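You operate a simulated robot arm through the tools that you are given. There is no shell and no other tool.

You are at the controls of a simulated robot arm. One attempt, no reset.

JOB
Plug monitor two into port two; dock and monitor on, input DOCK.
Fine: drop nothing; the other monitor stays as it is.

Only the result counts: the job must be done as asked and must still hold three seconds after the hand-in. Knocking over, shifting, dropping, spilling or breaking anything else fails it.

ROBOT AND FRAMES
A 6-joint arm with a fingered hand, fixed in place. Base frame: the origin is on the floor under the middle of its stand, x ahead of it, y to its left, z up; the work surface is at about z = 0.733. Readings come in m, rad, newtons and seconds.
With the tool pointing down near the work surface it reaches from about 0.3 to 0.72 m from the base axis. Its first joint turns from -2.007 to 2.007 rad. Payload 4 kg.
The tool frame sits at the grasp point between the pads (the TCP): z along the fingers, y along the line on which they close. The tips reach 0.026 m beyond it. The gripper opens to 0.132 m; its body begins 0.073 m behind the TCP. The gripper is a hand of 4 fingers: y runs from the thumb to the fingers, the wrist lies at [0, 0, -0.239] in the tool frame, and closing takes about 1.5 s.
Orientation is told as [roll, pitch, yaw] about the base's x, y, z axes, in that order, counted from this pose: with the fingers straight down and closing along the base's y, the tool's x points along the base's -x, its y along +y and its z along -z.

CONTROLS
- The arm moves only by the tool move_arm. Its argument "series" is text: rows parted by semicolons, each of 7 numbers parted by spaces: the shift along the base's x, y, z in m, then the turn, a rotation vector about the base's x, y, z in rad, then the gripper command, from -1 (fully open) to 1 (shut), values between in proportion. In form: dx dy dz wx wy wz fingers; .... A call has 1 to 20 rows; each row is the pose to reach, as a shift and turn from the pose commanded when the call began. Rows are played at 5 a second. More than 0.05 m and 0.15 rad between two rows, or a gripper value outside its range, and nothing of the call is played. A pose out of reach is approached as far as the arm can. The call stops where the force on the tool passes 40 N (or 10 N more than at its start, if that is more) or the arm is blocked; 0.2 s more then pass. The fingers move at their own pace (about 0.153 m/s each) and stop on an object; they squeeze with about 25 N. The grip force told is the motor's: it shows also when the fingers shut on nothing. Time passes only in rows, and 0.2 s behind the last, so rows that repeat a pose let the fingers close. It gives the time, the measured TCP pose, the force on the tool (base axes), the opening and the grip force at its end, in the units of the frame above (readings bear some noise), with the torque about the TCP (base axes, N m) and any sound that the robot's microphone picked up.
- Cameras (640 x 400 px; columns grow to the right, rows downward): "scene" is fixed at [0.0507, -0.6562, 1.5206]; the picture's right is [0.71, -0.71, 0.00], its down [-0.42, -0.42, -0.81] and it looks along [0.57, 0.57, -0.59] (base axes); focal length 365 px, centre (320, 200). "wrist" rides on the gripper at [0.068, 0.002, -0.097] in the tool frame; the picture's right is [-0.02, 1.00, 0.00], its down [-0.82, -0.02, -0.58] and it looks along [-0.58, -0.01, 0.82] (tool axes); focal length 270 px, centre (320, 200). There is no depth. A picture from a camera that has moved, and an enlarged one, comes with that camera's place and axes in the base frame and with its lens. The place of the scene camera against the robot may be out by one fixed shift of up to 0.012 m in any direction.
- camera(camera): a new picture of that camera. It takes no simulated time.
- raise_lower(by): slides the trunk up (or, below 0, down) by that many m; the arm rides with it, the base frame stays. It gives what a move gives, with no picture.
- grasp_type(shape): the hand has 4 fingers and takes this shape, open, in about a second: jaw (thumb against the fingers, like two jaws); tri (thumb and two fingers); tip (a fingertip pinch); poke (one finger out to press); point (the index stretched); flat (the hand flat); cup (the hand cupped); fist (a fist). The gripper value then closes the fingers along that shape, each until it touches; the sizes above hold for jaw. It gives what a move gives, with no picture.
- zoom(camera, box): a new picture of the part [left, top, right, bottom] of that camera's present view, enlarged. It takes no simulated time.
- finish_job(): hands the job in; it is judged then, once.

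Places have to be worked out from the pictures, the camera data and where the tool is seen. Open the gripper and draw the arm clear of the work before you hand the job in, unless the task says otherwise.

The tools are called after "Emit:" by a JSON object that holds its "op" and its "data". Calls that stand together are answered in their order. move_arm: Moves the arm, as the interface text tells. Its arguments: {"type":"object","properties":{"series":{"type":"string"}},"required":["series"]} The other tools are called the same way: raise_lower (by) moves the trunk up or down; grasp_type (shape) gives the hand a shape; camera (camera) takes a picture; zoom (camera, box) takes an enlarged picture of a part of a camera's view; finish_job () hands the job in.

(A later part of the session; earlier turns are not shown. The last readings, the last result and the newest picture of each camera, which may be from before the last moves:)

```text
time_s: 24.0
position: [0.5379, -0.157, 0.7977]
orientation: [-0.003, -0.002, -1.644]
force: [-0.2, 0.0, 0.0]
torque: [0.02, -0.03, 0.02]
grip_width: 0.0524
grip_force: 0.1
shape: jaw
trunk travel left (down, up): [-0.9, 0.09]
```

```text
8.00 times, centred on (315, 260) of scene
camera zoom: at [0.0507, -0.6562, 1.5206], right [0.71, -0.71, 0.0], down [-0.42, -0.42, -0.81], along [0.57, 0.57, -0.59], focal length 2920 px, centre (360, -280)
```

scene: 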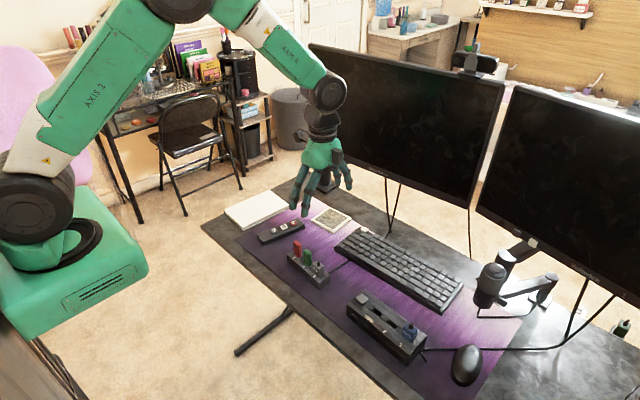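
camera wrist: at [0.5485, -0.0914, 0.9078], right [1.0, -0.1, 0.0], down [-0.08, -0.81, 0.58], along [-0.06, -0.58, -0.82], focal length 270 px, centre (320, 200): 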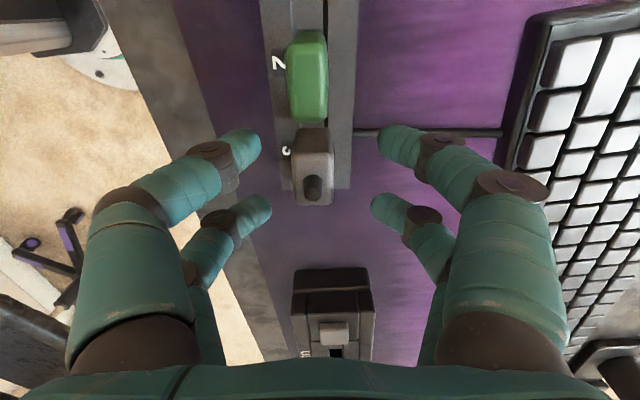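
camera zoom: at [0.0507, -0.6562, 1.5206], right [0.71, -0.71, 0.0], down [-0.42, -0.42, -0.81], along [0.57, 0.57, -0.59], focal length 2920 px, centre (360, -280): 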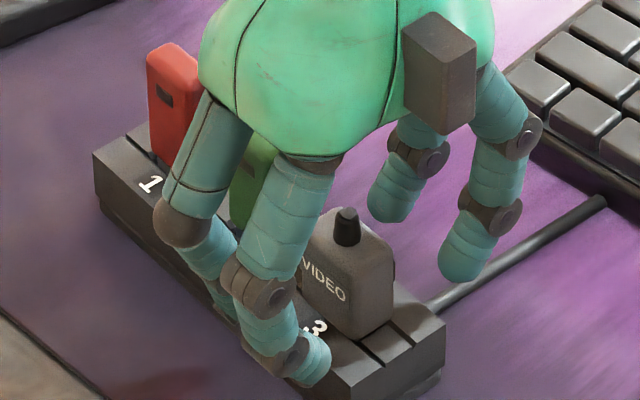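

Well aligned: TCP (0.538, −0.158) against a plug centre of about (0.539, −0.158). I close the fingers.

Emit:
{"op": "move_arm", "data": {"series": "0 0.0005 0 0 0 0 0.5; 0 0.0005 0 0 0 0 0.7; 0 0.0005 0 0 0 0 1; 0 0.0005 0 0 0 0 1; 0 0.0005 0 0 0 0 1; 0 0.0005 0 0 0 0 1; 0 0.0005 0 0 0 0 1"}}

Emit:
{"op": "zoom", "data": {"camera": "wrist", "box": [240, 110, 400, 220]}}

Emit:
{"op": "zoom", "data": {"camera": "scene", "box": [285, 235, 345, 285]}}

```text
time_s: 25.6
position: [0.5366, -0.1565, 0.7973]
orientation: [-0.002, -0.001, -1.645]
force: [-0.8, 0.7, 0.6]
torque: [0.11, 0.14, -0.13]
grip_width: 0.0078
grip_force: 24.8
shape: jaw
trunk travel left (down, up): [-0.9, 0.09]
```

```text
3.64 times, centred on (320, 165) of wrist
camera zoom: at [0.5455, -0.0904, 0.8946], right [1.0, -0.1, 0.0], down [-0.08, -0.81, 0.58], along [-0.06, -0.58, -0.82], focal length 983 px, centre (320, 327)
```

zoom: 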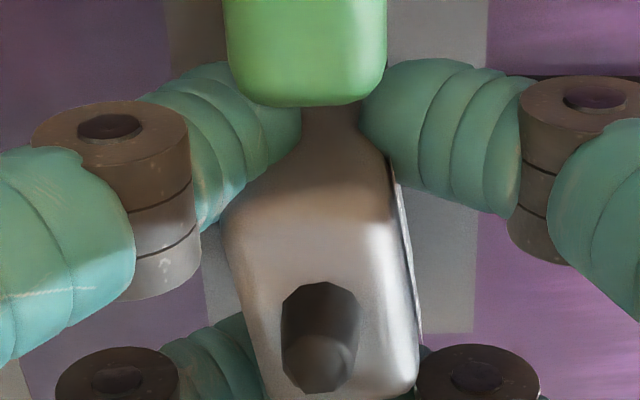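

```text
8.00 times, centred on (315, 260) of scene
camera zoom: at [0.0507, -0.6562, 1.5206], right [0.71, -0.71, 0.0], down [-0.42, -0.42, -0.81], along [0.57, 0.57, -0.59], focal length 2920 px, centre (360, -280)
```

zoom: 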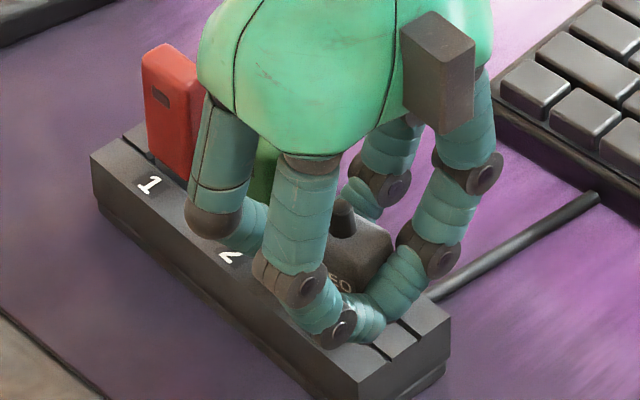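

The grip seated on the plug's corners (opening 0.008 m, less than the plug's 0.02 m) and turned it slightly, so this is not a clean hold. I release it and check whether the plug and holder are still as they were.

Emit:
{"op": "move_arm", "data": {"series": "0 0 0 0 0 0 0.7; 0 0 0 0 0 0 0.4; 0 0 0 0 0 0 0.2; 0 0 0 0 0 0 0.2"}}

Emit:
{"op": "zoom", "data": {"camera": "wrist", "box": [240, 110, 400, 220]}}

Emit:
{"op": "zoom", "data": {"camera": "scene", "box": [285, 235, 345, 285]}}

```text
time_s: 26.6
position: [0.5387, -0.1582, 0.7976]
orientation: [-0.002, -0.002, -1.644]
force: [-0.1, -1.1, -0.7]
torque: [-0.02, 0.01, 0.02]
grip_width: 0.0523
grip_force: 0.1
shape: jaw
trunk travel left (down, up): [-0.9, 0.09]
```

```text
3.64 times, centred on (320, 165) of wrist
camera zoom: at [0.5455, -0.0904, 0.8946], right [1.0, -0.1, 0.0], down [-0.08, -0.81, 0.58], along [-0.06, -0.58, -0.82], focal length 983 px, centre (320, 327)
```

zoom: 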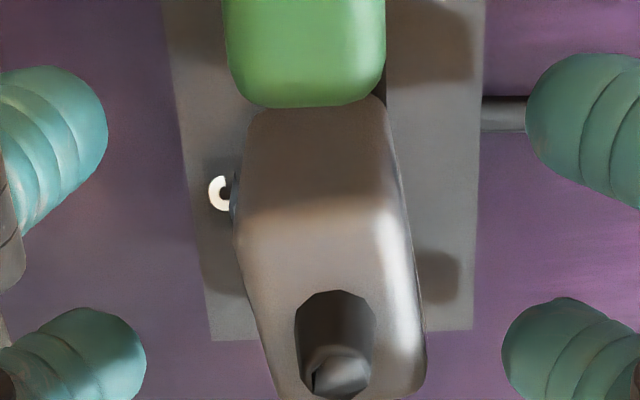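

```text
8.00 times, centred on (315, 260) of scene
camera zoom: at [0.0507, -0.6562, 1.5206], right [0.71, -0.71, 0.0], down [-0.42, -0.42, -0.81], along [0.57, 0.57, -0.59], focal length 2920 px, centre (360, -280)
```

zoom: 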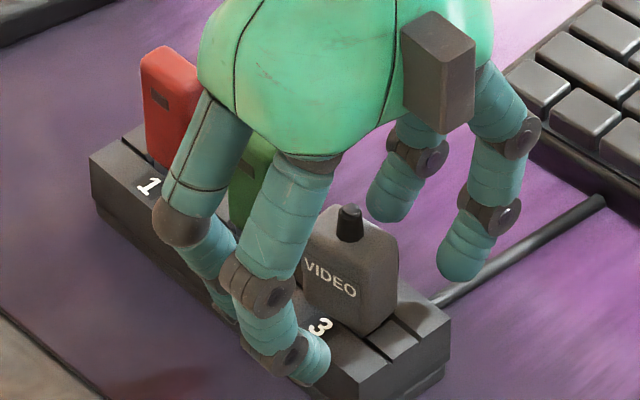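

Closing slid one pair around the plug's rounded end, turning the plug and nudging the holder about 2 mm. The two pairs are 0.037 m apart and too wide for this 0.03 m plug, so I will grip with one pair only, tilted to keep the other pair clear. I retreat upward and re-measure first.

Emit:
{"op": "move_arm", "data": {"series": "0 0 0.02 0 0 0 0.2; 0 0 0.04 0 0 0 0.2; 0 0 0.07 0 0 0 0.2; 0 0 0.10 0 0 0 0.2; 0 0 0.12 0 0 0 -0.3; 0 0 0.12 0 0 0 -1; 0 0 0.12 0 0 0 -1"}}

Emit:
{"op": "zoom", "data": {"camera": "wrist", "box": [240, 0, 400, 100]}}

Emit:
{"op": "zoom", "data": {"camera": "wrist", "box": [270, 60, 366, 120]}}

Emit:
{"op": "zoom", "data": {"camera": "scene", "box": [270, 235, 350, 285]}}

```text
time_s: 28.2
position: [0.5379, -0.1557, 0.9186]
orientation: [-0.003, -0.002, -1.644]
force: [0.5, 0.1, -0.2]
torque: [0.0, 0.0, 0.0]
grip_width: 0.1319
grip_force: 0.1
shape: jaw
trunk travel left (down, up): [-0.9, 0.09]
```

```text
4.00 times, centred on (320, 50) of wrist
camera zoom: at [0.5458, -0.0888, 1.0152], right [1.0, -0.1, 0.0], down [-0.08, -0.81, 0.58], along [-0.06, -0.58, -0.82], focal length 1081 px, centre (320, 800)
```

zoom: 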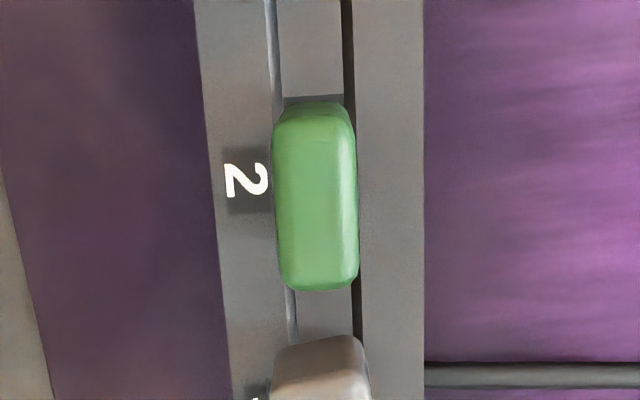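

```text
6.67 times, centred on (318, 90) of wrist
camera zoom: at [0.5458, -0.0888, 1.0152], right [1.0, -0.1, 0.0], down [-0.08, -0.81, 0.58], along [-0.06, -0.58, -0.82], focal length 1802 px, centre (333, 933)
```

zoom: 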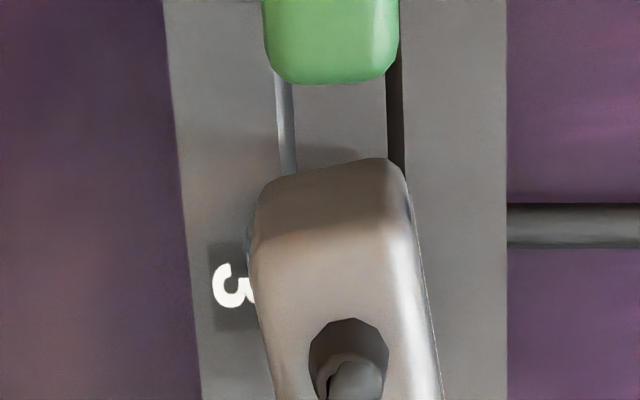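

```text
8.00 times, centred on (310, 260) of scene
camera zoom: at [0.0507, -0.6562, 1.5206], right [0.71, -0.71, 0.0], down [-0.42, -0.42, -0.81], along [0.57, 0.57, -0.59], focal length 2920 px, centre (400, -280)
```

zoom: 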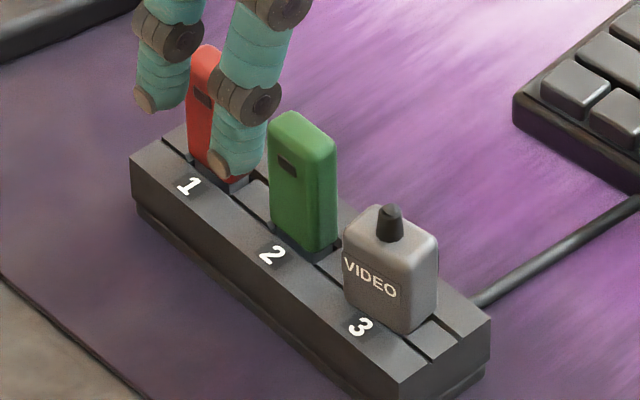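

Emit:
{"op": "zoom", "data": {"camera": "wrist", "box": [270, 78, 366, 138]}}

Emit:
{"op": "zoom", "data": {"camera": "wrist", "box": [270, 190, 430, 300]}}

```text
6.67 times, centred on (318, 108) of wrist
camera zoom: at [0.5458, -0.0888, 1.0152], right [1.0, -0.1, 0.0], down [-0.08, -0.81, 0.58], along [-0.06, -0.58, -0.82], focal length 1802 px, centre (333, 813)
```

zoom: 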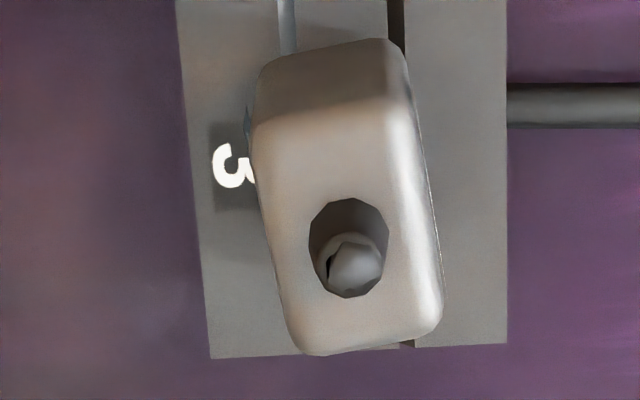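

```text
3.64 times, centred on (350, 245) of wrist
camera zoom: at [0.5458, -0.0888, 1.0152], right [1.0, -0.1, 0.0], down [-0.08, -0.81, 0.58], along [-0.06, -0.58, -0.82], focal length 983 px, centre (211, 36)
```

zoom: 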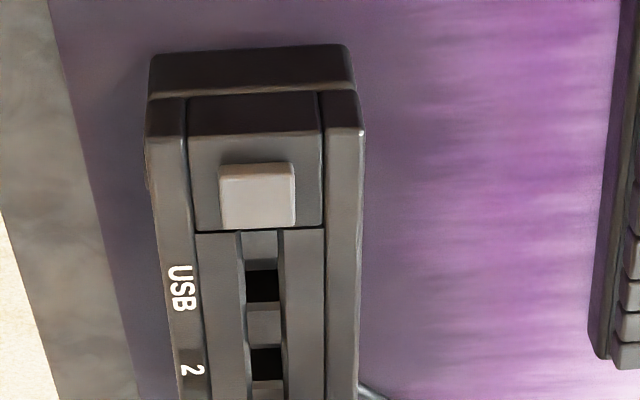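

The holder moved only about 1–2 mm, and the plug is still seated but twisted, centred near (0.541, −0.1575). I will tilt the hand 0.6 rad about its closing axis so that only the lower pair pinches the plug's flat faces and the other pair rides above.

Emit:
{"op": "move_arm", "data": {"series": "0 0 0.02 0 0 0.06 -1; 0 0 0.03 0 0 0.114 -1"}}

Emit:
{"op": "move_arm", "data": {"series": "0 0 0 -0.12 -0.0049 0 -1; 0 0 0 -0.24 -0.0098 0 -1; 0 0 0 -0.36 -0.0147 0 -0.5; 0 0 0 -0.48 -0.0196 0 0; 0 0 0 -0.6 -0.0245 0 0.2; 0 0 0 -0.6 -0.0245 0 0.2"}}

Emit:
{"op": "camera", "data": {"camera": "wrist"}}

Emit:
{"op": "camera", "data": {"camera": "scene"}}

```text
time_s: 28.8
position: [0.5388, -0.1555, 0.9473]
orientation: [-0.002, -0.002, -1.528]
force: [0.7, 0.0, -0.3]
torque: [0.0, -0.01, -0.01]
grip_width: 0.1317
grip_force: 0.0
shape: jaw
trunk travel left (down, up): [-0.9, 0.09]
```

```text
time_s: 30.2
position: [0.5365, -0.1568, 0.9484]
orientation: [0.001, -0.606, -1.53]
force: [0.1, -0.7, 0.2]
torque: [0.02, 0.0, 0.03]
grip_width: 0.0535
grip_force: 0.0
shape: jaw
trunk travel left (down, up): [-0.9, 0.09]
```

```text
taken
camera wrist: at [0.5353, -0.0469, 0.989], right [1.0, 0.02, 0.01], down [-0.01, -0.34, 0.94], along [0.02, -0.94, -0.34], focal length 270 px, centre (320, 200)
```

wrist: 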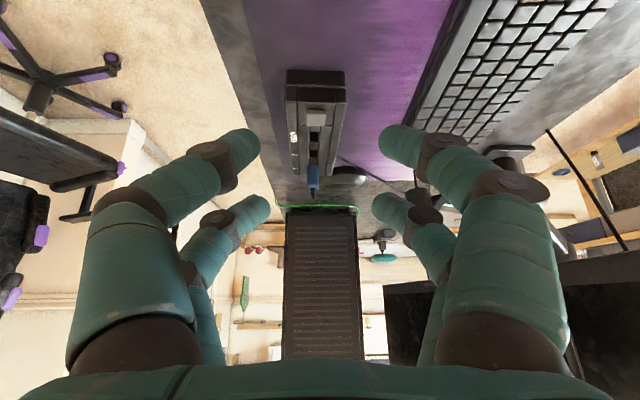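

```text
taken
```

scene: 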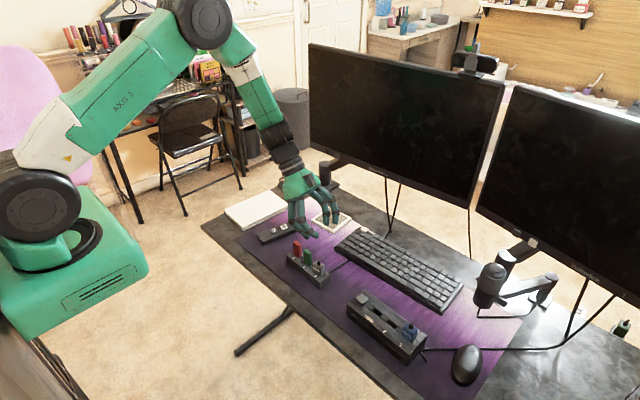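

The tilted pose is reachable. I descend partway, aligned over the plug, and look again.

Emit:
{"op": "move_arm", "data": {"series": "0.001 -0.002 -0.03 0 0 0 0.2; 0.002 -0.004 -0.06 0 0 0 0.2; 0.003 -0.005 -0.08 0 0 0 0.2; 0.003 -0.005 -0.095 0 0 0 0.2; 0.003 -0.005 -0.095 0 0 0 0.2"}}

Emit:
{"op": "camera", "data": {"camera": "wrist"}}

Emit:
{"op": "zoom", "data": {"camera": "scene", "box": [260, 190, 380, 290]}}

```text
time_s: 31.4
position: [0.5406, -0.1611, 0.853]
orientation: [0.001, -0.602, -1.531]
force: [0.6, 0.4, -0.7]
torque: [-0.01, 0.03, -0.03]
grip_width: 0.0534
grip_force: 0.1
shape: jaw
trunk travel left (down, up): [-0.9, 0.09]
```

```text
taken
camera wrist: at [0.5381, -0.0514, 0.8942], right [1.0, 0.02, 0.01], down [-0.01, -0.35, 0.94], along [0.02, -0.94, -0.35], focal length 270 px, centre (320, 200)
```

wrist: 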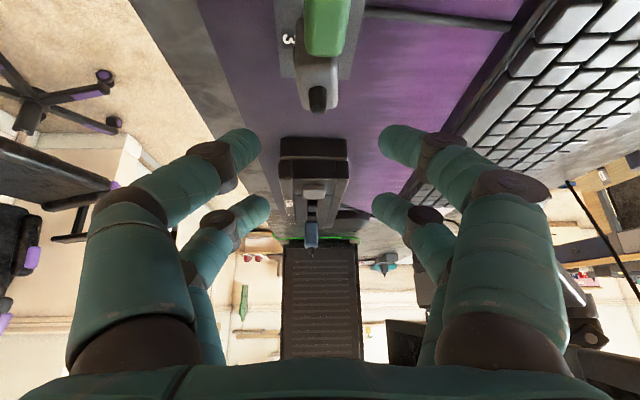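

```text
4.00 times, centred on (320, 240) of scene
camera zoom: at [0.0507, -0.6562, 1.5206], right [0.71, -0.71, 0.0], down [-0.42, -0.42, -0.81], along [0.57, 0.57, -0.59], focal length 1460 px, centre (320, 40)
```

zoom: 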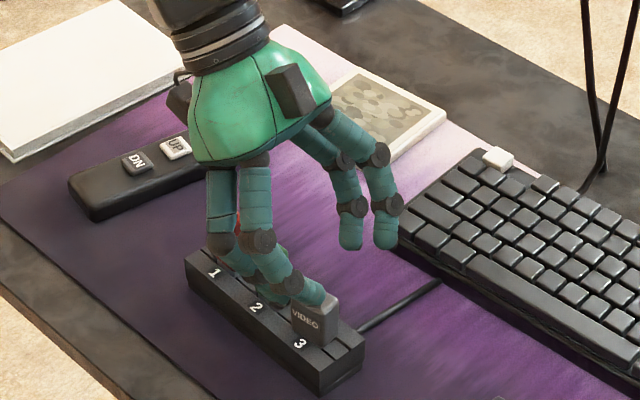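

Emit:
{"op": "zoom", "data": {"camera": "wrist", "box": [260, 40, 380, 115]}}

Emit:
{"op": "zoom", "data": {"camera": "wrist", "box": [220, 100, 420, 260]}}

```text
5.33 times, centred on (320, 78) of wrist
camera zoom: at [0.5381, -0.0514, 0.8942], right [1.0, 0.02, 0.01], down [-0.01, -0.35, 0.94], along [0.02, -0.94, -0.35], focal length 1442 px, centre (320, 853)
```

zoom: 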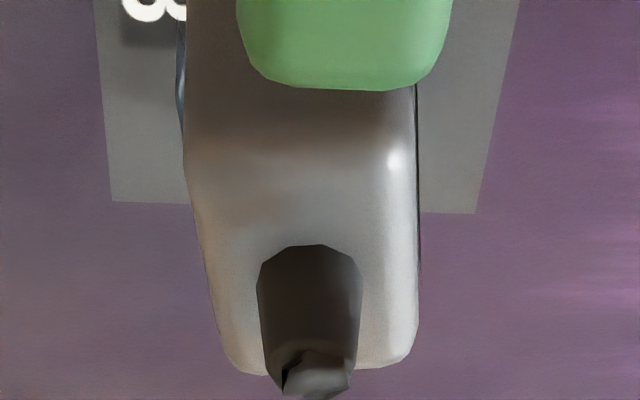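

```text
2.50 times, centred on (320, 180) of wrist
camera zoom: at [0.5381, -0.0514, 0.8942], right [1.0, 0.02, 0.01], down [-0.01, -0.35, 0.94], along [0.02, -0.94, -0.35], focal length 676 px, centre (320, 250)
```

zoom: 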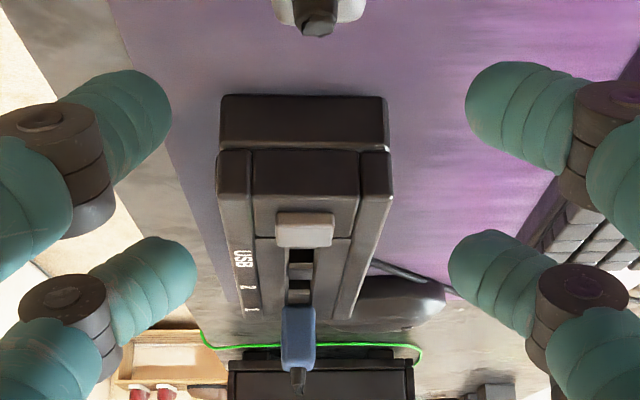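

Aligned in x to within about 1 mm. I lower the remaining 4 cm to the grip height and check the side view before closing.

Emit:
{"op": "move_arm", "data": {"series": "0 -0.0005 -0.015 0 0 0 0.2; 0 -0.0005 -0.03 0 0 0 0.2; 0 -0.0005 -0.038 0 0 0 0.2; 0 -0.0005 -0.0415 0 0 0 0.2; 0 -0.0005 -0.0415 0 0 0 0.2"}}

Emit:
{"op": "zoom", "data": {"camera": "wrist", "box": [220, 60, 420, 220]}}

Emit:
{"op": "zoom", "data": {"camera": "scene", "box": [275, 220, 355, 290]}}

```text
time_s: 32.6
position: [0.5408, -0.1621, 0.8114]
orientation: [0.0, -0.601, -1.53]
force: [-0.5, 0.4, -0.6]
torque: [-0.01, -0.02, -0.02]
grip_width: 0.0533
grip_force: 0.1
shape: jaw
trunk travel left (down, up): [-0.9, 0.09]
```

```text
2.50 times, centred on (320, 140) of wrist
camera zoom: at [0.539, -0.0523, 0.853], right [1.0, 0.02, 0.01], down [-0.01, -0.35, 0.94], along [0.02, -0.94, -0.35], focal length 676 px, centre (320, 350)
```

zoom: 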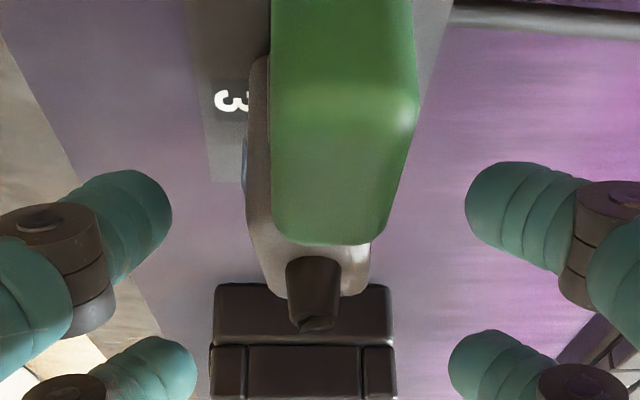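

```text
5.71 times, centred on (315, 255) of scene
camera zoom: at [0.0507, -0.6562, 1.5206], right [0.71, -0.71, 0.0], down [-0.42, -0.42, -0.81], along [0.57, 0.57, -0.59], focal length 2086 px, centre (349, -114)
```

zoom: 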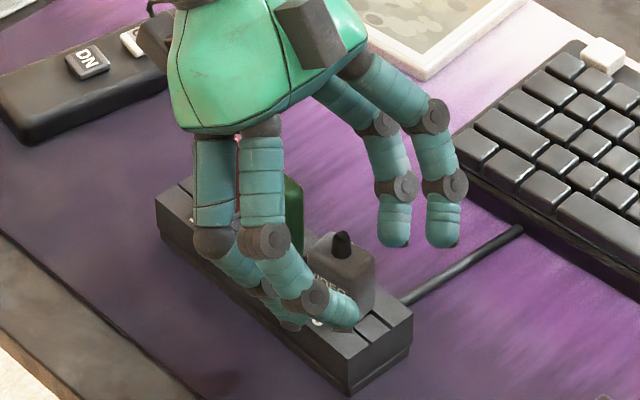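

The lower pair's tips are at about y = −0.158, z = 0.787, right at the plug's middle. I close slowly.

Emit:
{"op": "move_arm", "data": {"series": "0 0 0 0 0 0 0.45; 0 0 0 0 0 0 0.6; 0 0 0 0 0 0 0.7; 0 0 0 0 0 0 0.8; 0 0 0 0 0 0 1; 0 0 0 0 0 0 1; 0 0 0 0 0 0 1"}}

Emit:
{"op": "zoom", "data": {"camera": "wrist", "box": [220, 60, 420, 220]}}

Emit:
{"op": "zoom", "data": {"camera": "scene", "box": [275, 220, 355, 290]}}

```text
time_s: 34.2
position: [0.542, -0.1623, 0.8124]
orientation: [0.0, -0.602, -1.53]
force: [-0.5, 0.4, -0.9]
torque: [0.0, 0.05, 0.01]
grip_width: 0.006
grip_force: 24.9
shape: jaw
trunk travel left (down, up): [-0.9, 0.09]
```

```text
2.50 times, centred on (320, 140) of wrist
camera zoom: at [0.539, -0.0524, 0.8531], right [1.0, 0.02, 0.01], down [-0.01, -0.35, 0.94], along [0.02, -0.94, -0.35], focal length 676 px, centre (320, 350)
```

zoom: 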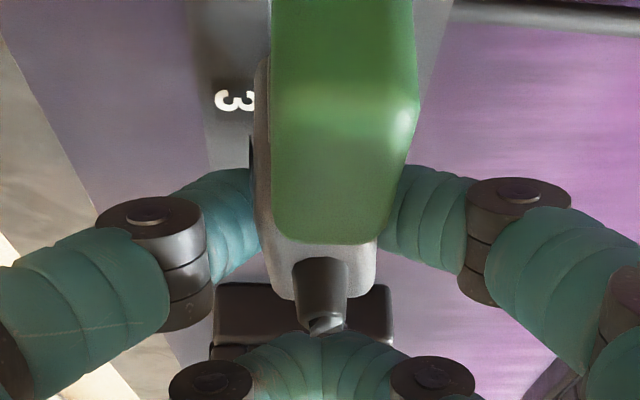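

```text
5.71 times, centred on (315, 255) of scene
camera zoom: at [0.0507, -0.6562, 1.5206], right [0.71, -0.71, 0.0], down [-0.42, -0.42, -0.81], along [0.57, 0.57, -0.59], focal length 2086 px, centre (349, -114)
```

zoom: 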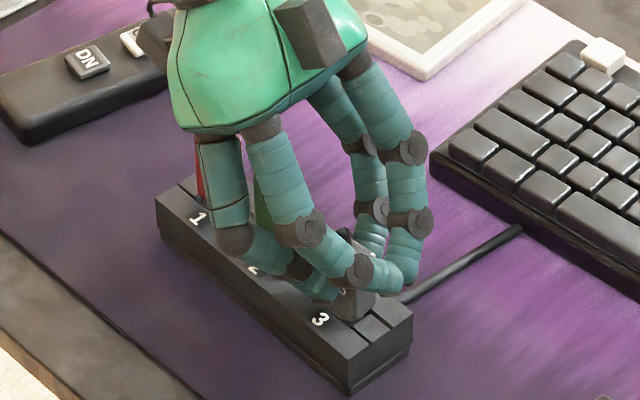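

Now the lower pair holds the plug's flat faces and the upper pair has closed on nothing. I lift gently and watch whether the plug comes out while the holder stays.

Emit:
{"op": "move_arm", "data": {"series": "0 0 0.003 0 0 0 1; 0 0 0.006 0 0 0 1; 0 0 0.010 0 0 0 1; 0 0 0.014 0 0 0 1"}}

Emit:
{"op": "zoom", "data": {"camera": "wrist", "box": [220, 60, 420, 220]}}

Emit:
{"op": "zoom", "data": {"camera": "scene", "box": [275, 220, 355, 290]}}

```text
time_s: 35.2
position: [0.5412, -0.1626, 0.8243]
orientation: [0.0, -0.603, -1.532]
force: [-1.2, 0.3, 0.1]
torque: [-0.01, -0.02, 0.0]
grip_width: 0.0058
grip_force: 25.4
shape: jaw
trunk travel left (down, up): [-0.9, 0.09]
```

```text
2.50 times, centred on (320, 140) of wrist
camera zoom: at [0.5394, -0.0523, 0.8665], right [1.0, 0.02, 0.01], down [-0.01, -0.35, 0.94], along [0.02, -0.94, -0.35], focal length 676 px, centre (320, 350)
```

zoom: 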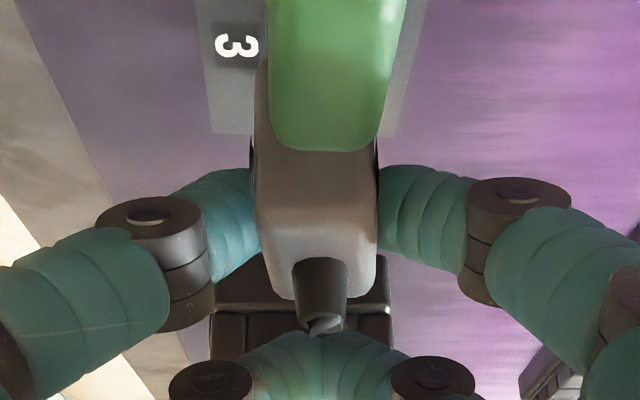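

```text
5.71 times, centred on (315, 255) of scene
camera zoom: at [0.0507, -0.6562, 1.5206], right [0.71, -0.71, 0.0], down [-0.42, -0.42, -0.81], along [0.57, 0.57, -0.59], focal length 2086 px, centre (349, -114)
```

zoom: 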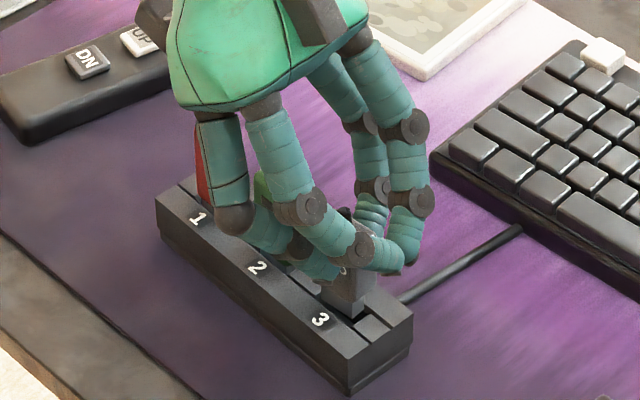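

The plug is rising with the hand and the holder stays put. I keep lifting until it is fully clear.

Emit:
{"op": "move_arm", "data": {"series": "0 0 0.008 0 0 0 1; 0 0 0.018 0 0 0 1; 0 0 0.03 0 0 0 1; 0 0 0.045 0 0 0 1; 0 0 0.06 0 0 0 1; 0 0 0.075 0 0 0 1; 0 0 0.085 0 0 0 1; 0 0 0.085 0 0 0 1"}}

Emit:
{"op": "camera", "data": {"camera": "wrist"}}

Emit:
{"op": "zoom", "data": {"camera": "scene", "box": [265, 190, 365, 290]}}

Emit:
{"op": "zoom", "data": {"camera": "wrist", "box": [270, 100, 370, 200]}}

```text
time_s: 37.0
position: [0.5409, -0.1621, 0.9087]
orientation: [-0.001, -0.601, -1.532]
force: [0.2, 0.2, -0.6]
torque: [-0.01, 0.01, 0.01]
grip_width: 0.006
grip_force: 25.2
shape: jaw
trunk travel left (down, up): [-0.9, 0.09]
```

```text
taken
camera wrist: at [0.5396, -0.0521, 0.9503], right [1.0, 0.02, 0.01], down [-0.01, -0.35, 0.94], along [0.02, -0.94, -0.35], focal length 270 px, centre (320, 200)
```

wrist: 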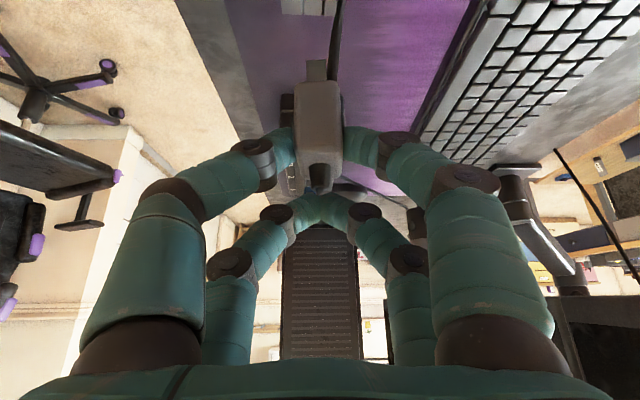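

```text
4.00 times, centred on (315, 240) of scene
camera zoom: at [0.0507, -0.6562, 1.5206], right [0.71, -0.71, 0.0], down [-0.42, -0.42, -0.81], along [0.57, 0.57, -0.59], focal length 1460 px, centre (340, 40)
```

zoom: 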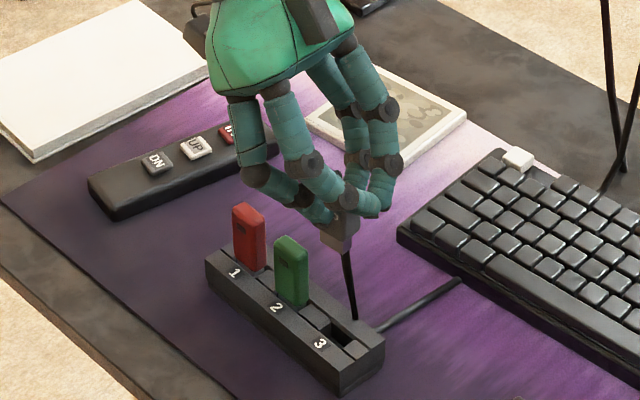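

```text
4.00 times, centred on (320, 150) of wrist
camera zoom: at [0.5396, -0.0521, 0.9503], right [1.0, 0.02, 0.01], down [-0.01, -0.35, 0.94], along [0.02, -0.94, -0.35], focal length 1081 px, centre (320, 400)
```

zoom: 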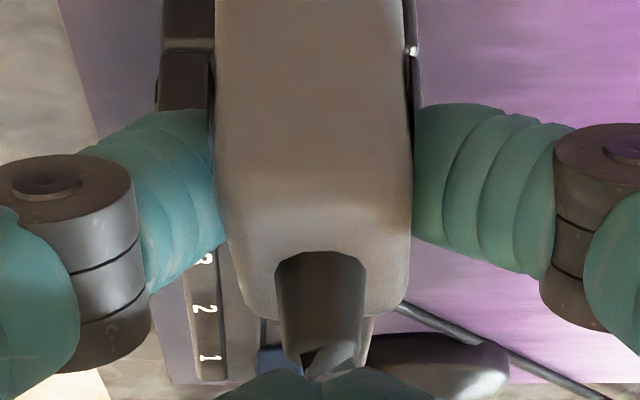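

The plug is out, level in the hand, with a connector pin about 0.02 m long under its body. From three views I put dock port 2 at about (0.537, −0.409, 0.779), so I carry the plug there at safe height and match the dock's angle.

Emit:
{"op": "move_arm", "data": {"series": "0 -0.015 0 0 0 0 1; -0.001 -0.045 0 0 0 -0.02 1; -0.002 -0.08 0 0 0 -0.04 1; -0.003 -0.115 0 0 0 -0.06 1; -0.004 -0.15 0 0 0 -0.07 1; -0.004 -0.185 0 0 0 -0.07 1; -0.004 -0.215 0 0 0 -0.07 1; -0.004 -0.238 0 0 0 -0.07 1; -0.004 -0.25 0 0 0 -0.07 1; -0.004 -0.25 0 0 0 -0.07 1"}}

Emit:
{"op": "camera", "data": {"camera": "wrist"}}

Emit:
{"op": "camera", "data": {"camera": "scene"}}

Emit:
{"op": "zoom", "data": {"camera": "scene", "box": [330, 250, 450, 360]}}

```text
time_s: 39.2
position: [0.5371, -0.4125, 0.9114]
orientation: [0.0, -0.603, -1.599]
force: [-0.5, -0.7, -0.8]
torque: [-0.03, 0.01, 0.01]
grip_width: 0.0058
grip_force: 25.0
shape: jaw
trunk travel left (down, up): [-0.9, 0.09]
```

```text
taken
camera wrist: at [0.5425, -0.3034, 0.9515], right [1.0, -0.05, 0.01], down [-0.03, -0.34, 0.94], along [-0.04, -0.94, -0.35], focal length 270 px, centre (320, 200)
```

wrist: 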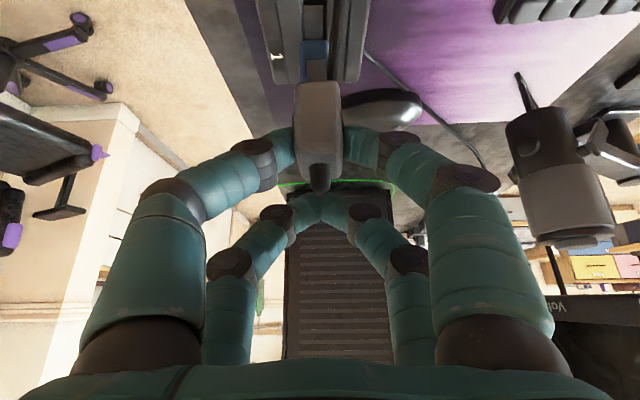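

```text
taken
```

scene: 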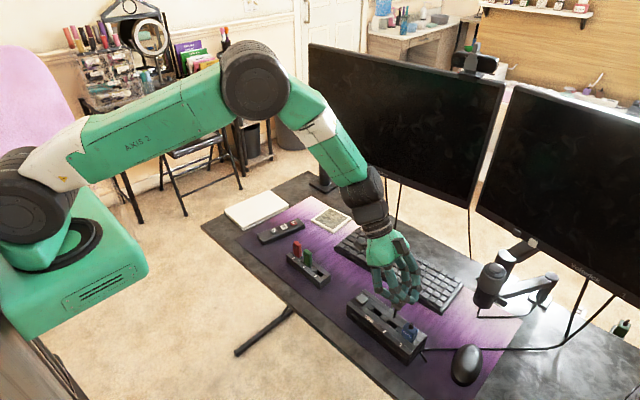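

```text
3.64 times, centred on (390, 305) of scene
camera zoom: at [0.0507, -0.6562, 1.5206], right [0.71, -0.71, 0.0], down [-0.42, -0.42, -0.81], along [0.57, 0.57, -0.59], focal length 1327 px, centre (66, -182)
```

zoom: 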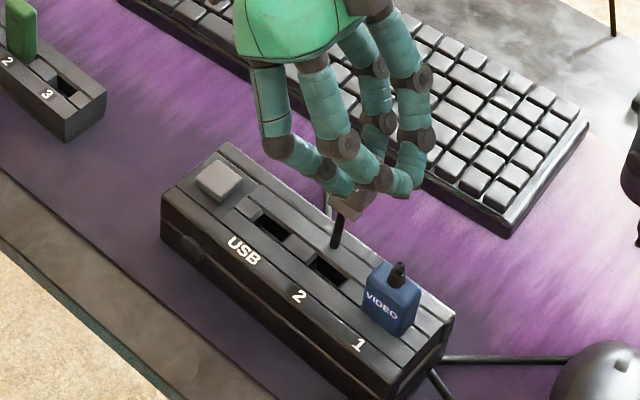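

Emit:
{"op": "zoom", "data": {"camera": "wrist", "box": [270, 0, 370, 100]}}

Emit:
{"op": "zoom", "data": {"camera": "scene", "box": [390, 285, 440, 335]}}

Emit:
{"op": "zoom", "data": {"camera": "scene", "box": [400, 270, 450, 320]}}

```text
4.00 times, centred on (320, 50) of wrist
camera zoom: at [0.5425, -0.3034, 0.9515], right [1.0, -0.05, 0.01], down [-0.03, -0.34, 0.94], along [-0.04, -0.94, -0.35], focal length 1081 px, centre (320, 800)
```

zoom: 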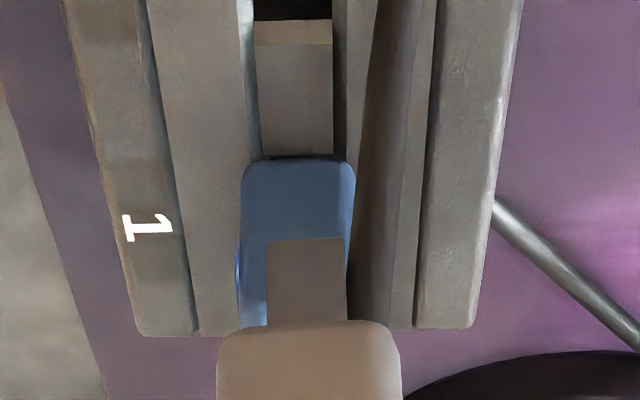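

```text
8.00 times, centred on (415, 310) of scene
camera zoom: at [0.0507, -0.6562, 1.5206], right [0.71, -0.71, 0.0], down [-0.42, -0.42, -0.81], along [0.57, 0.57, -0.59], focal length 2920 px, centre (-440, -680)
```

zoom: 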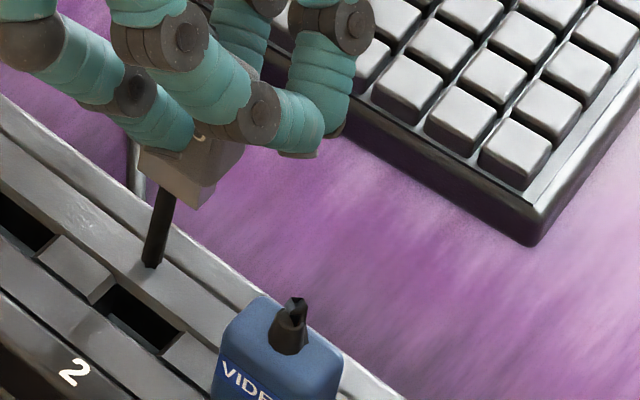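

```text
8.00 times, centred on (425, 295) of scene
camera zoom: at [0.0507, -0.6562, 1.5206], right [0.71, -0.71, 0.0], down [-0.42, -0.42, -0.81], along [0.57, 0.57, -0.59], focal length 2920 px, centre (-520, -560)
```

zoom: 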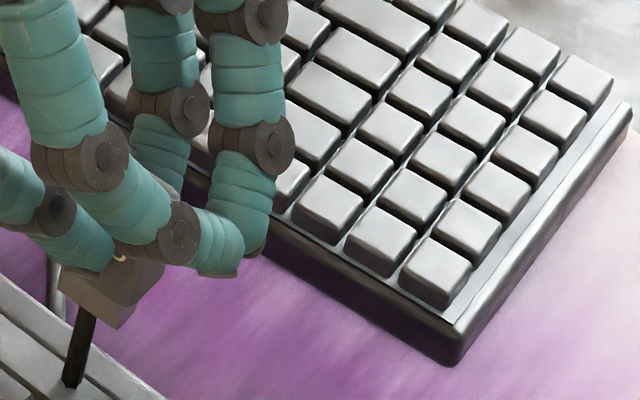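

Emit:
{"op": "zoom", "data": {"camera": "scene", "box": [280, 240, 440, 340]}}

Emit:
{"op": "zoom", "data": {"camera": "scene", "box": [395, 290, 425, 320]}}

```text
4.00 times, centred on (360, 290) of scene
camera zoom: at [0.0507, -0.6562, 1.5206], right [0.71, -0.71, 0.0], down [-0.42, -0.42, -0.81], along [0.57, 0.57, -0.59], focal length 1460 px, centre (160, -160)
```

zoom: 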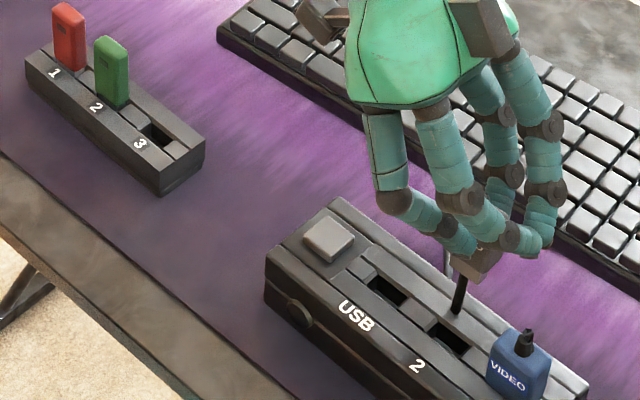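

```text
13.33 times, centred on (410, 305) of scene
camera zoom: at [0.0507, -0.6562, 1.5206], right [0.71, -0.71, 0.0], down [-0.42, -0.42, -0.81], along [0.57, 0.57, -0.59], focal length 4866 px, centre (-880, -1200)
```

zoom: 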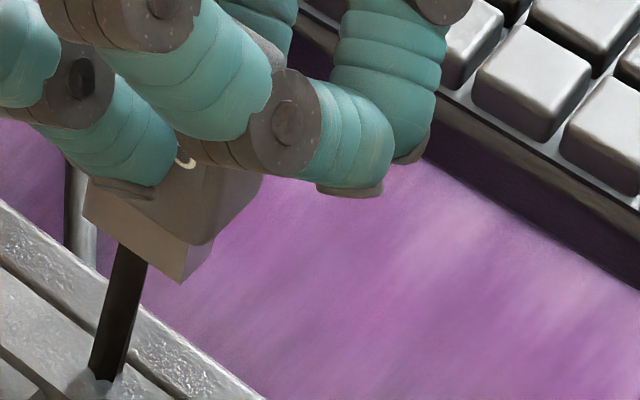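

The cable is only trailing visually. Relative to the dock slot, the pin is about 2.5 mm too far in +x and nearly centred in y, with port 2's centre at about y −0.409. I correct that and descend until the pin is just above the port.

Emit:
{"op": "move_arm", "data": {"series": "-0.0025 -0.0005 -0.01 0 0 0 1; -0.0025 -0.0005 -0.025 0 0 0 1; -0.0025 -0.0005 -0.04 0 0 0 1; -0.0025 -0.0005 -0.05 0 0 0 1; -0.0025 -0.0005 -0.056 0 0 0 1; -0.0025 -0.0005 -0.056 0 0 0 1"}}

Emit:
{"op": "zoom", "data": {"camera": "wrist", "box": [270, 30, 370, 130]}}

Emit:
{"op": "zoom", "data": {"camera": "scene", "box": [385, 290, 435, 340]}}

Emit:
{"op": "zoom", "data": {"camera": "scene", "box": [340, 250, 460, 360]}}

```text
time_s: 40.6
position: [0.5348, -0.4126, 0.8544]
orientation: [-0.002, -0.601, -1.6]
force: [0.5, -0.7, 0.0]
torque: [0.03, -0.01, 0.0]
grip_width: 0.0057
grip_force: 24.7
shape: jaw
trunk travel left (down, up): [-0.9, 0.09]
```

```text
4.00 times, centred on (320, 80) of wrist
camera zoom: at [0.5403, -0.3032, 0.8952], right [1.0, -0.05, 0.01], down [-0.03, -0.34, 0.94], along [-0.04, -0.94, -0.35], focal length 1081 px, centre (320, 680)
```

zoom: 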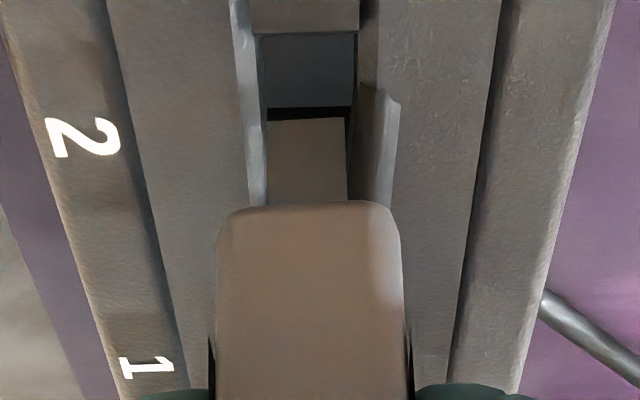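

```text
8.00 times, centred on (410, 315) of scene
camera zoom: at [0.0507, -0.6562, 1.5206], right [0.71, -0.71, 0.0], down [-0.42, -0.42, -0.81], along [0.57, 0.57, -0.59], focal length 2920 px, centre (-400, -720)
```

zoom: 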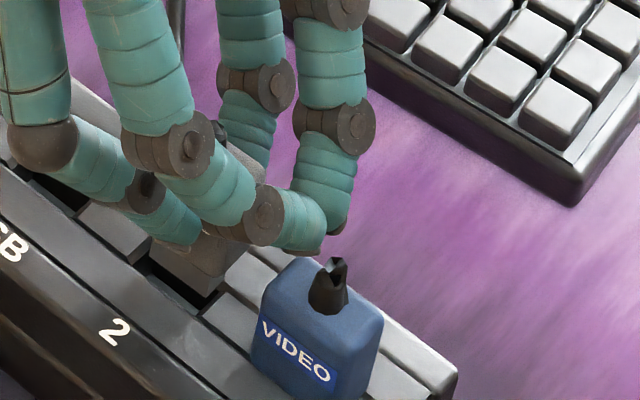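

```text
3.64 times, centred on (400, 305) of scene
camera zoom: at [0.0507, -0.6562, 1.5206], right [0.71, -0.71, 0.0], down [-0.42, -0.42, -0.81], along [0.57, 0.57, -0.59], focal length 1327 px, centre (29, -182)
```

zoom: 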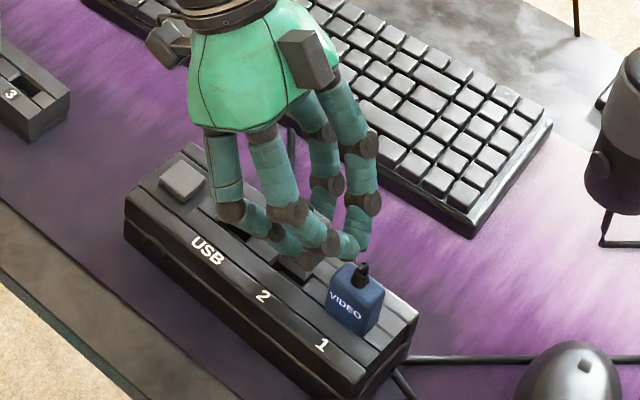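

The pin sits directly over port 2, about 8 mm above the hole, needing roughly +0.5 mm in x to centre. I nudge it and lower in small steps, watching the force.

Emit:
{"op": "move_arm", "data": {"series": "0.0005 0 -0.003 0 0 0 1; 0.0005 0 -0.006 0 0 0 1; 0.0005 0 -0.009 0 0 0 1; 0.0005 0 -0.011 0 0 0 1; 0.0005 0 -0.011 0 0 0 1"}}

Emit:
{"op": "zoom", "data": {"camera": "wrist", "box": [270, 30, 370, 130]}}

Emit:
{"op": "zoom", "data": {"camera": "scene", "box": [385, 290, 435, 340]}}

```text
time_s: 41.8
position: [0.5343, -0.4114, 0.8416]
orientation: [0.0, -0.601, -1.6]
force: [0.1, 0.5, 0.2]
torque: [0.07, -0.02, 0.0]
grip_width: 0.006
grip_force: 25.1
shape: jaw
trunk travel left (down, up): [-0.9, 0.09]
```

```text
4.00 times, centred on (320, 80) of wrist
camera zoom: at [0.5408, -0.3032, 0.884], right [1.0, -0.05, 0.01], down [-0.03, -0.34, 0.94], along [-0.04, -0.94, -0.35], focal length 1081 px, centre (320, 680)
```

zoom: 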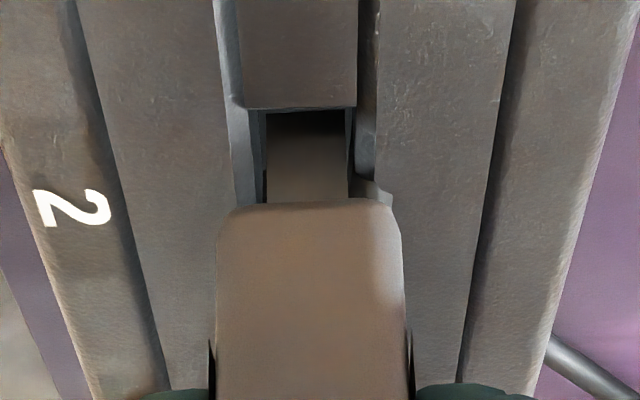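

```text
8.00 times, centred on (410, 315) of scene
camera zoom: at [0.0507, -0.6562, 1.5206], right [0.71, -0.71, 0.0], down [-0.42, -0.42, -0.81], along [0.57, 0.57, -0.59], focal length 2920 px, centre (-400, -720)
```

zoom: 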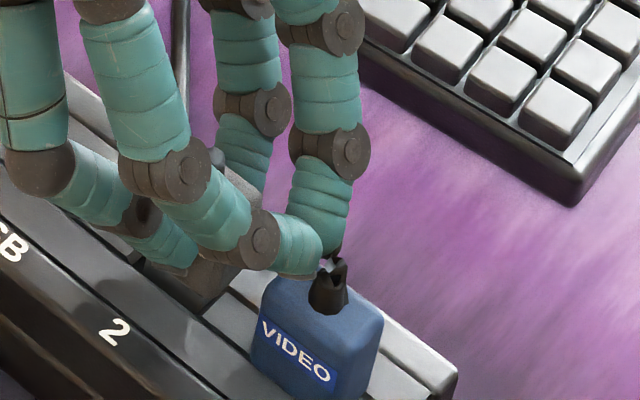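

The pin has entered the hole with almost no force. I push on down in small steps.

Emit:
{"op": "move_arm", "data": {"series": "0 0 -0.003 0 0 0 1; 0 0 -0.006 0 0 0 1; 0 0 -0.009 0 0 0 1; 0 0 -0.009 0 0 0 1"}}

Emit:
{"op": "zoom", "data": {"camera": "wrist", "box": [270, 30, 370, 130]}}

Emit:
{"op": "zoom", "data": {"camera": "scene", "box": [385, 290, 435, 340]}}

```text
time_s: 42.8
position: [0.536, -0.4125, 0.8358]
orientation: [0.001, -0.603, -1.603]
force: [-0.2, 2.4, 10.9]
torque: [-0.25, 0.01, -0.04]
grip_width: 0.0063
grip_force: 25.3
shape: jaw
trunk travel left (down, up): [-0.9, 0.09]
```

```text
4.00 times, centred on (320, 80) of wrist
camera zoom: at [0.5409, -0.3033, 0.877], right [1.0, -0.05, 0.02], down [-0.03, -0.34, 0.94], along [-0.04, -0.94, -0.34], focal length 1081 px, centre (320, 680)
```

zoom: 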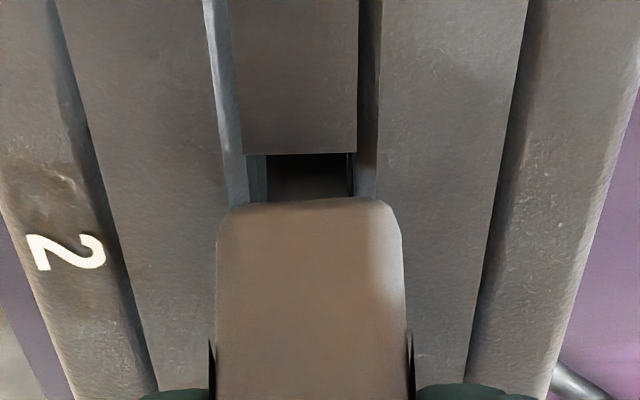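

```text
8.00 times, centred on (410, 315) of scene
camera zoom: at [0.0507, -0.6562, 1.5206], right [0.71, -0.71, 0.0], down [-0.42, -0.42, -0.81], along [0.57, 0.57, -0.59], focal length 2920 px, centre (-400, -720)
```

zoom: 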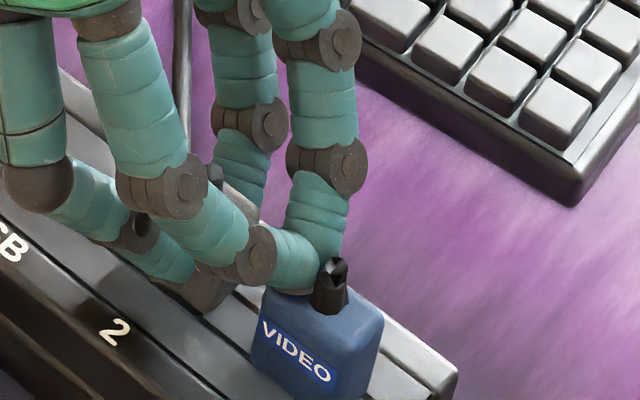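

Force rose to 11 N, and the torque places the contact about 3 cm toward −y, so it is the upper finger pair touching the blue plug rather than my pin. I back up slightly and look closely.

Emit:
{"op": "move_arm", "data": {"series": "0 0 0.002 0 0 0 1; 0 0 0.004 0 0 0 1"}}

Emit:
{"op": "zoom", "data": {"camera": "scene", "box": [395, 300, 435, 335]}}

Emit:
{"op": "camera", "data": {"camera": "wrist"}}

Emit:
{"op": "zoom", "data": {"camera": "wrist", "box": [260, 130, 380, 230]}}

```text
time_s: 43.4
position: [0.5351, -0.4134, 0.8363]
orientation: [-0.001, -0.599, -1.6]
force: [0.3, 1.7, -0.6]
torque: [0.02, 0.01, 0.0]
grip_width: 0.0059
grip_force: 25.7
shape: jaw
trunk travel left (down, up): [-0.9, 0.09]
```

```text
11.43 times, centred on (415, 318) of scene
camera zoom: at [0.0507, -0.6562, 1.5206], right [0.71, -0.71, 0.0], down [-0.42, -0.42, -0.81], along [0.57, 0.57, -0.59], focal length 4171 px, centre (-766, -1143)
```

zoom: 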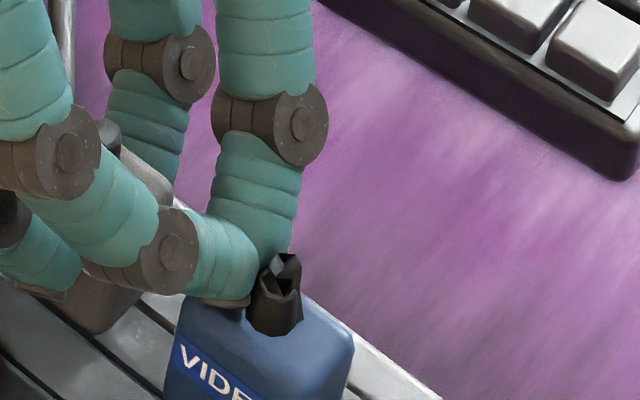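

```text
taken
camera wrist: at [0.5401, -0.3033, 0.8781], right [1.0, -0.05, 0.01], down [-0.03, -0.35, 0.94], along [-0.04, -0.94, -0.35], focal length 270 px, centre (320, 200)
```

wrist: 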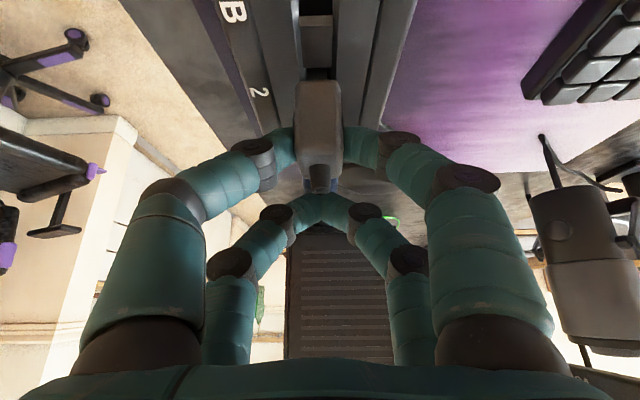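

```text
4.00 times, centred on (320, 180) of wrist
camera zoom: at [0.5401, -0.3033, 0.8781], right [1.0, -0.05, 0.01], down [-0.03, -0.35, 0.94], along [-0.04, -0.94, -0.35], focal length 1081 px, centre (320, 280)
```

zoom: 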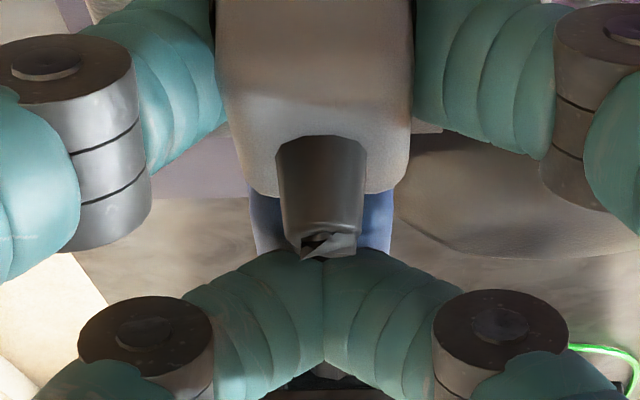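

The upper pair rests on the blue plug's top, and my plug still has about 10 mm to go (its pin is already 10 mm into port 2). I will release here, retreat, and press the plug home from above with one finger.

Emit:
{"op": "move_arm", "data": {"series": "0 0 0 0 0 0 0.85; 0 0 0 0 0 0 0.7; 0 0 0 0 0 0 0.5; 0 0 0 0 0 0 0.3; 0 0 0 0 0 0 0.2; 0 0 0 0 0 0 0.2"}}

Emit:
{"op": "zoom", "data": {"camera": "wrist", "box": [220, 60, 420, 220]}}

Emit:
{"op": "zoom", "data": {"camera": "scene", "box": [385, 290, 435, 340]}}

```text
time_s: 44.8
position: [0.5353, -0.4141, 0.8379]
orientation: [-0.003, -0.603, -1.601]
force: [0.2, 1.6, -0.3]
torque: [0.0, -0.01, -0.03]
grip_width: 0.0522
grip_force: 0.0
shape: jaw
trunk travel left (down, up): [-0.9, 0.09]
```

```text
2.50 times, centred on (320, 140) of wrist
camera zoom: at [0.5405, -0.3037, 0.879], right [1.0, -0.05, 0.01], down [-0.03, -0.34, 0.94], along [-0.04, -0.94, -0.35], focal length 676 px, centre (320, 350)
```

zoom: 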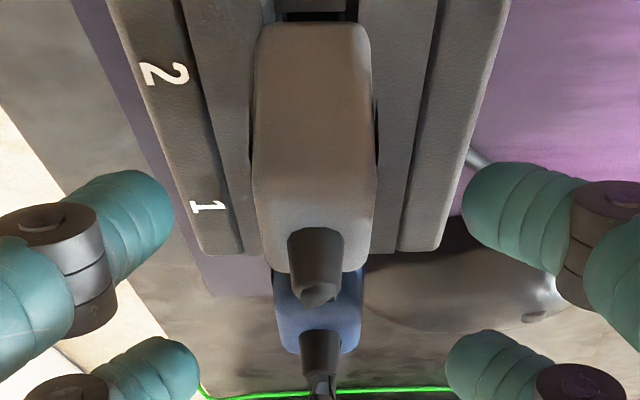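

```text
8.00 times, centred on (410, 315) of scene
camera zoom: at [0.0507, -0.6562, 1.5206], right [0.71, -0.71, 0.0], down [-0.42, -0.42, -0.81], along [0.57, 0.57, -0.59], focal length 2920 px, centre (-400, -720)
```

zoom: 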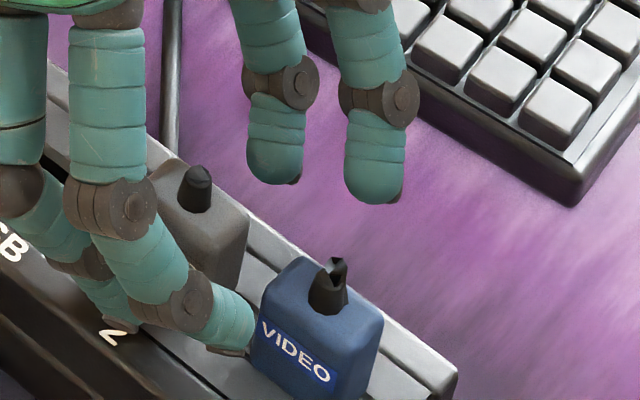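

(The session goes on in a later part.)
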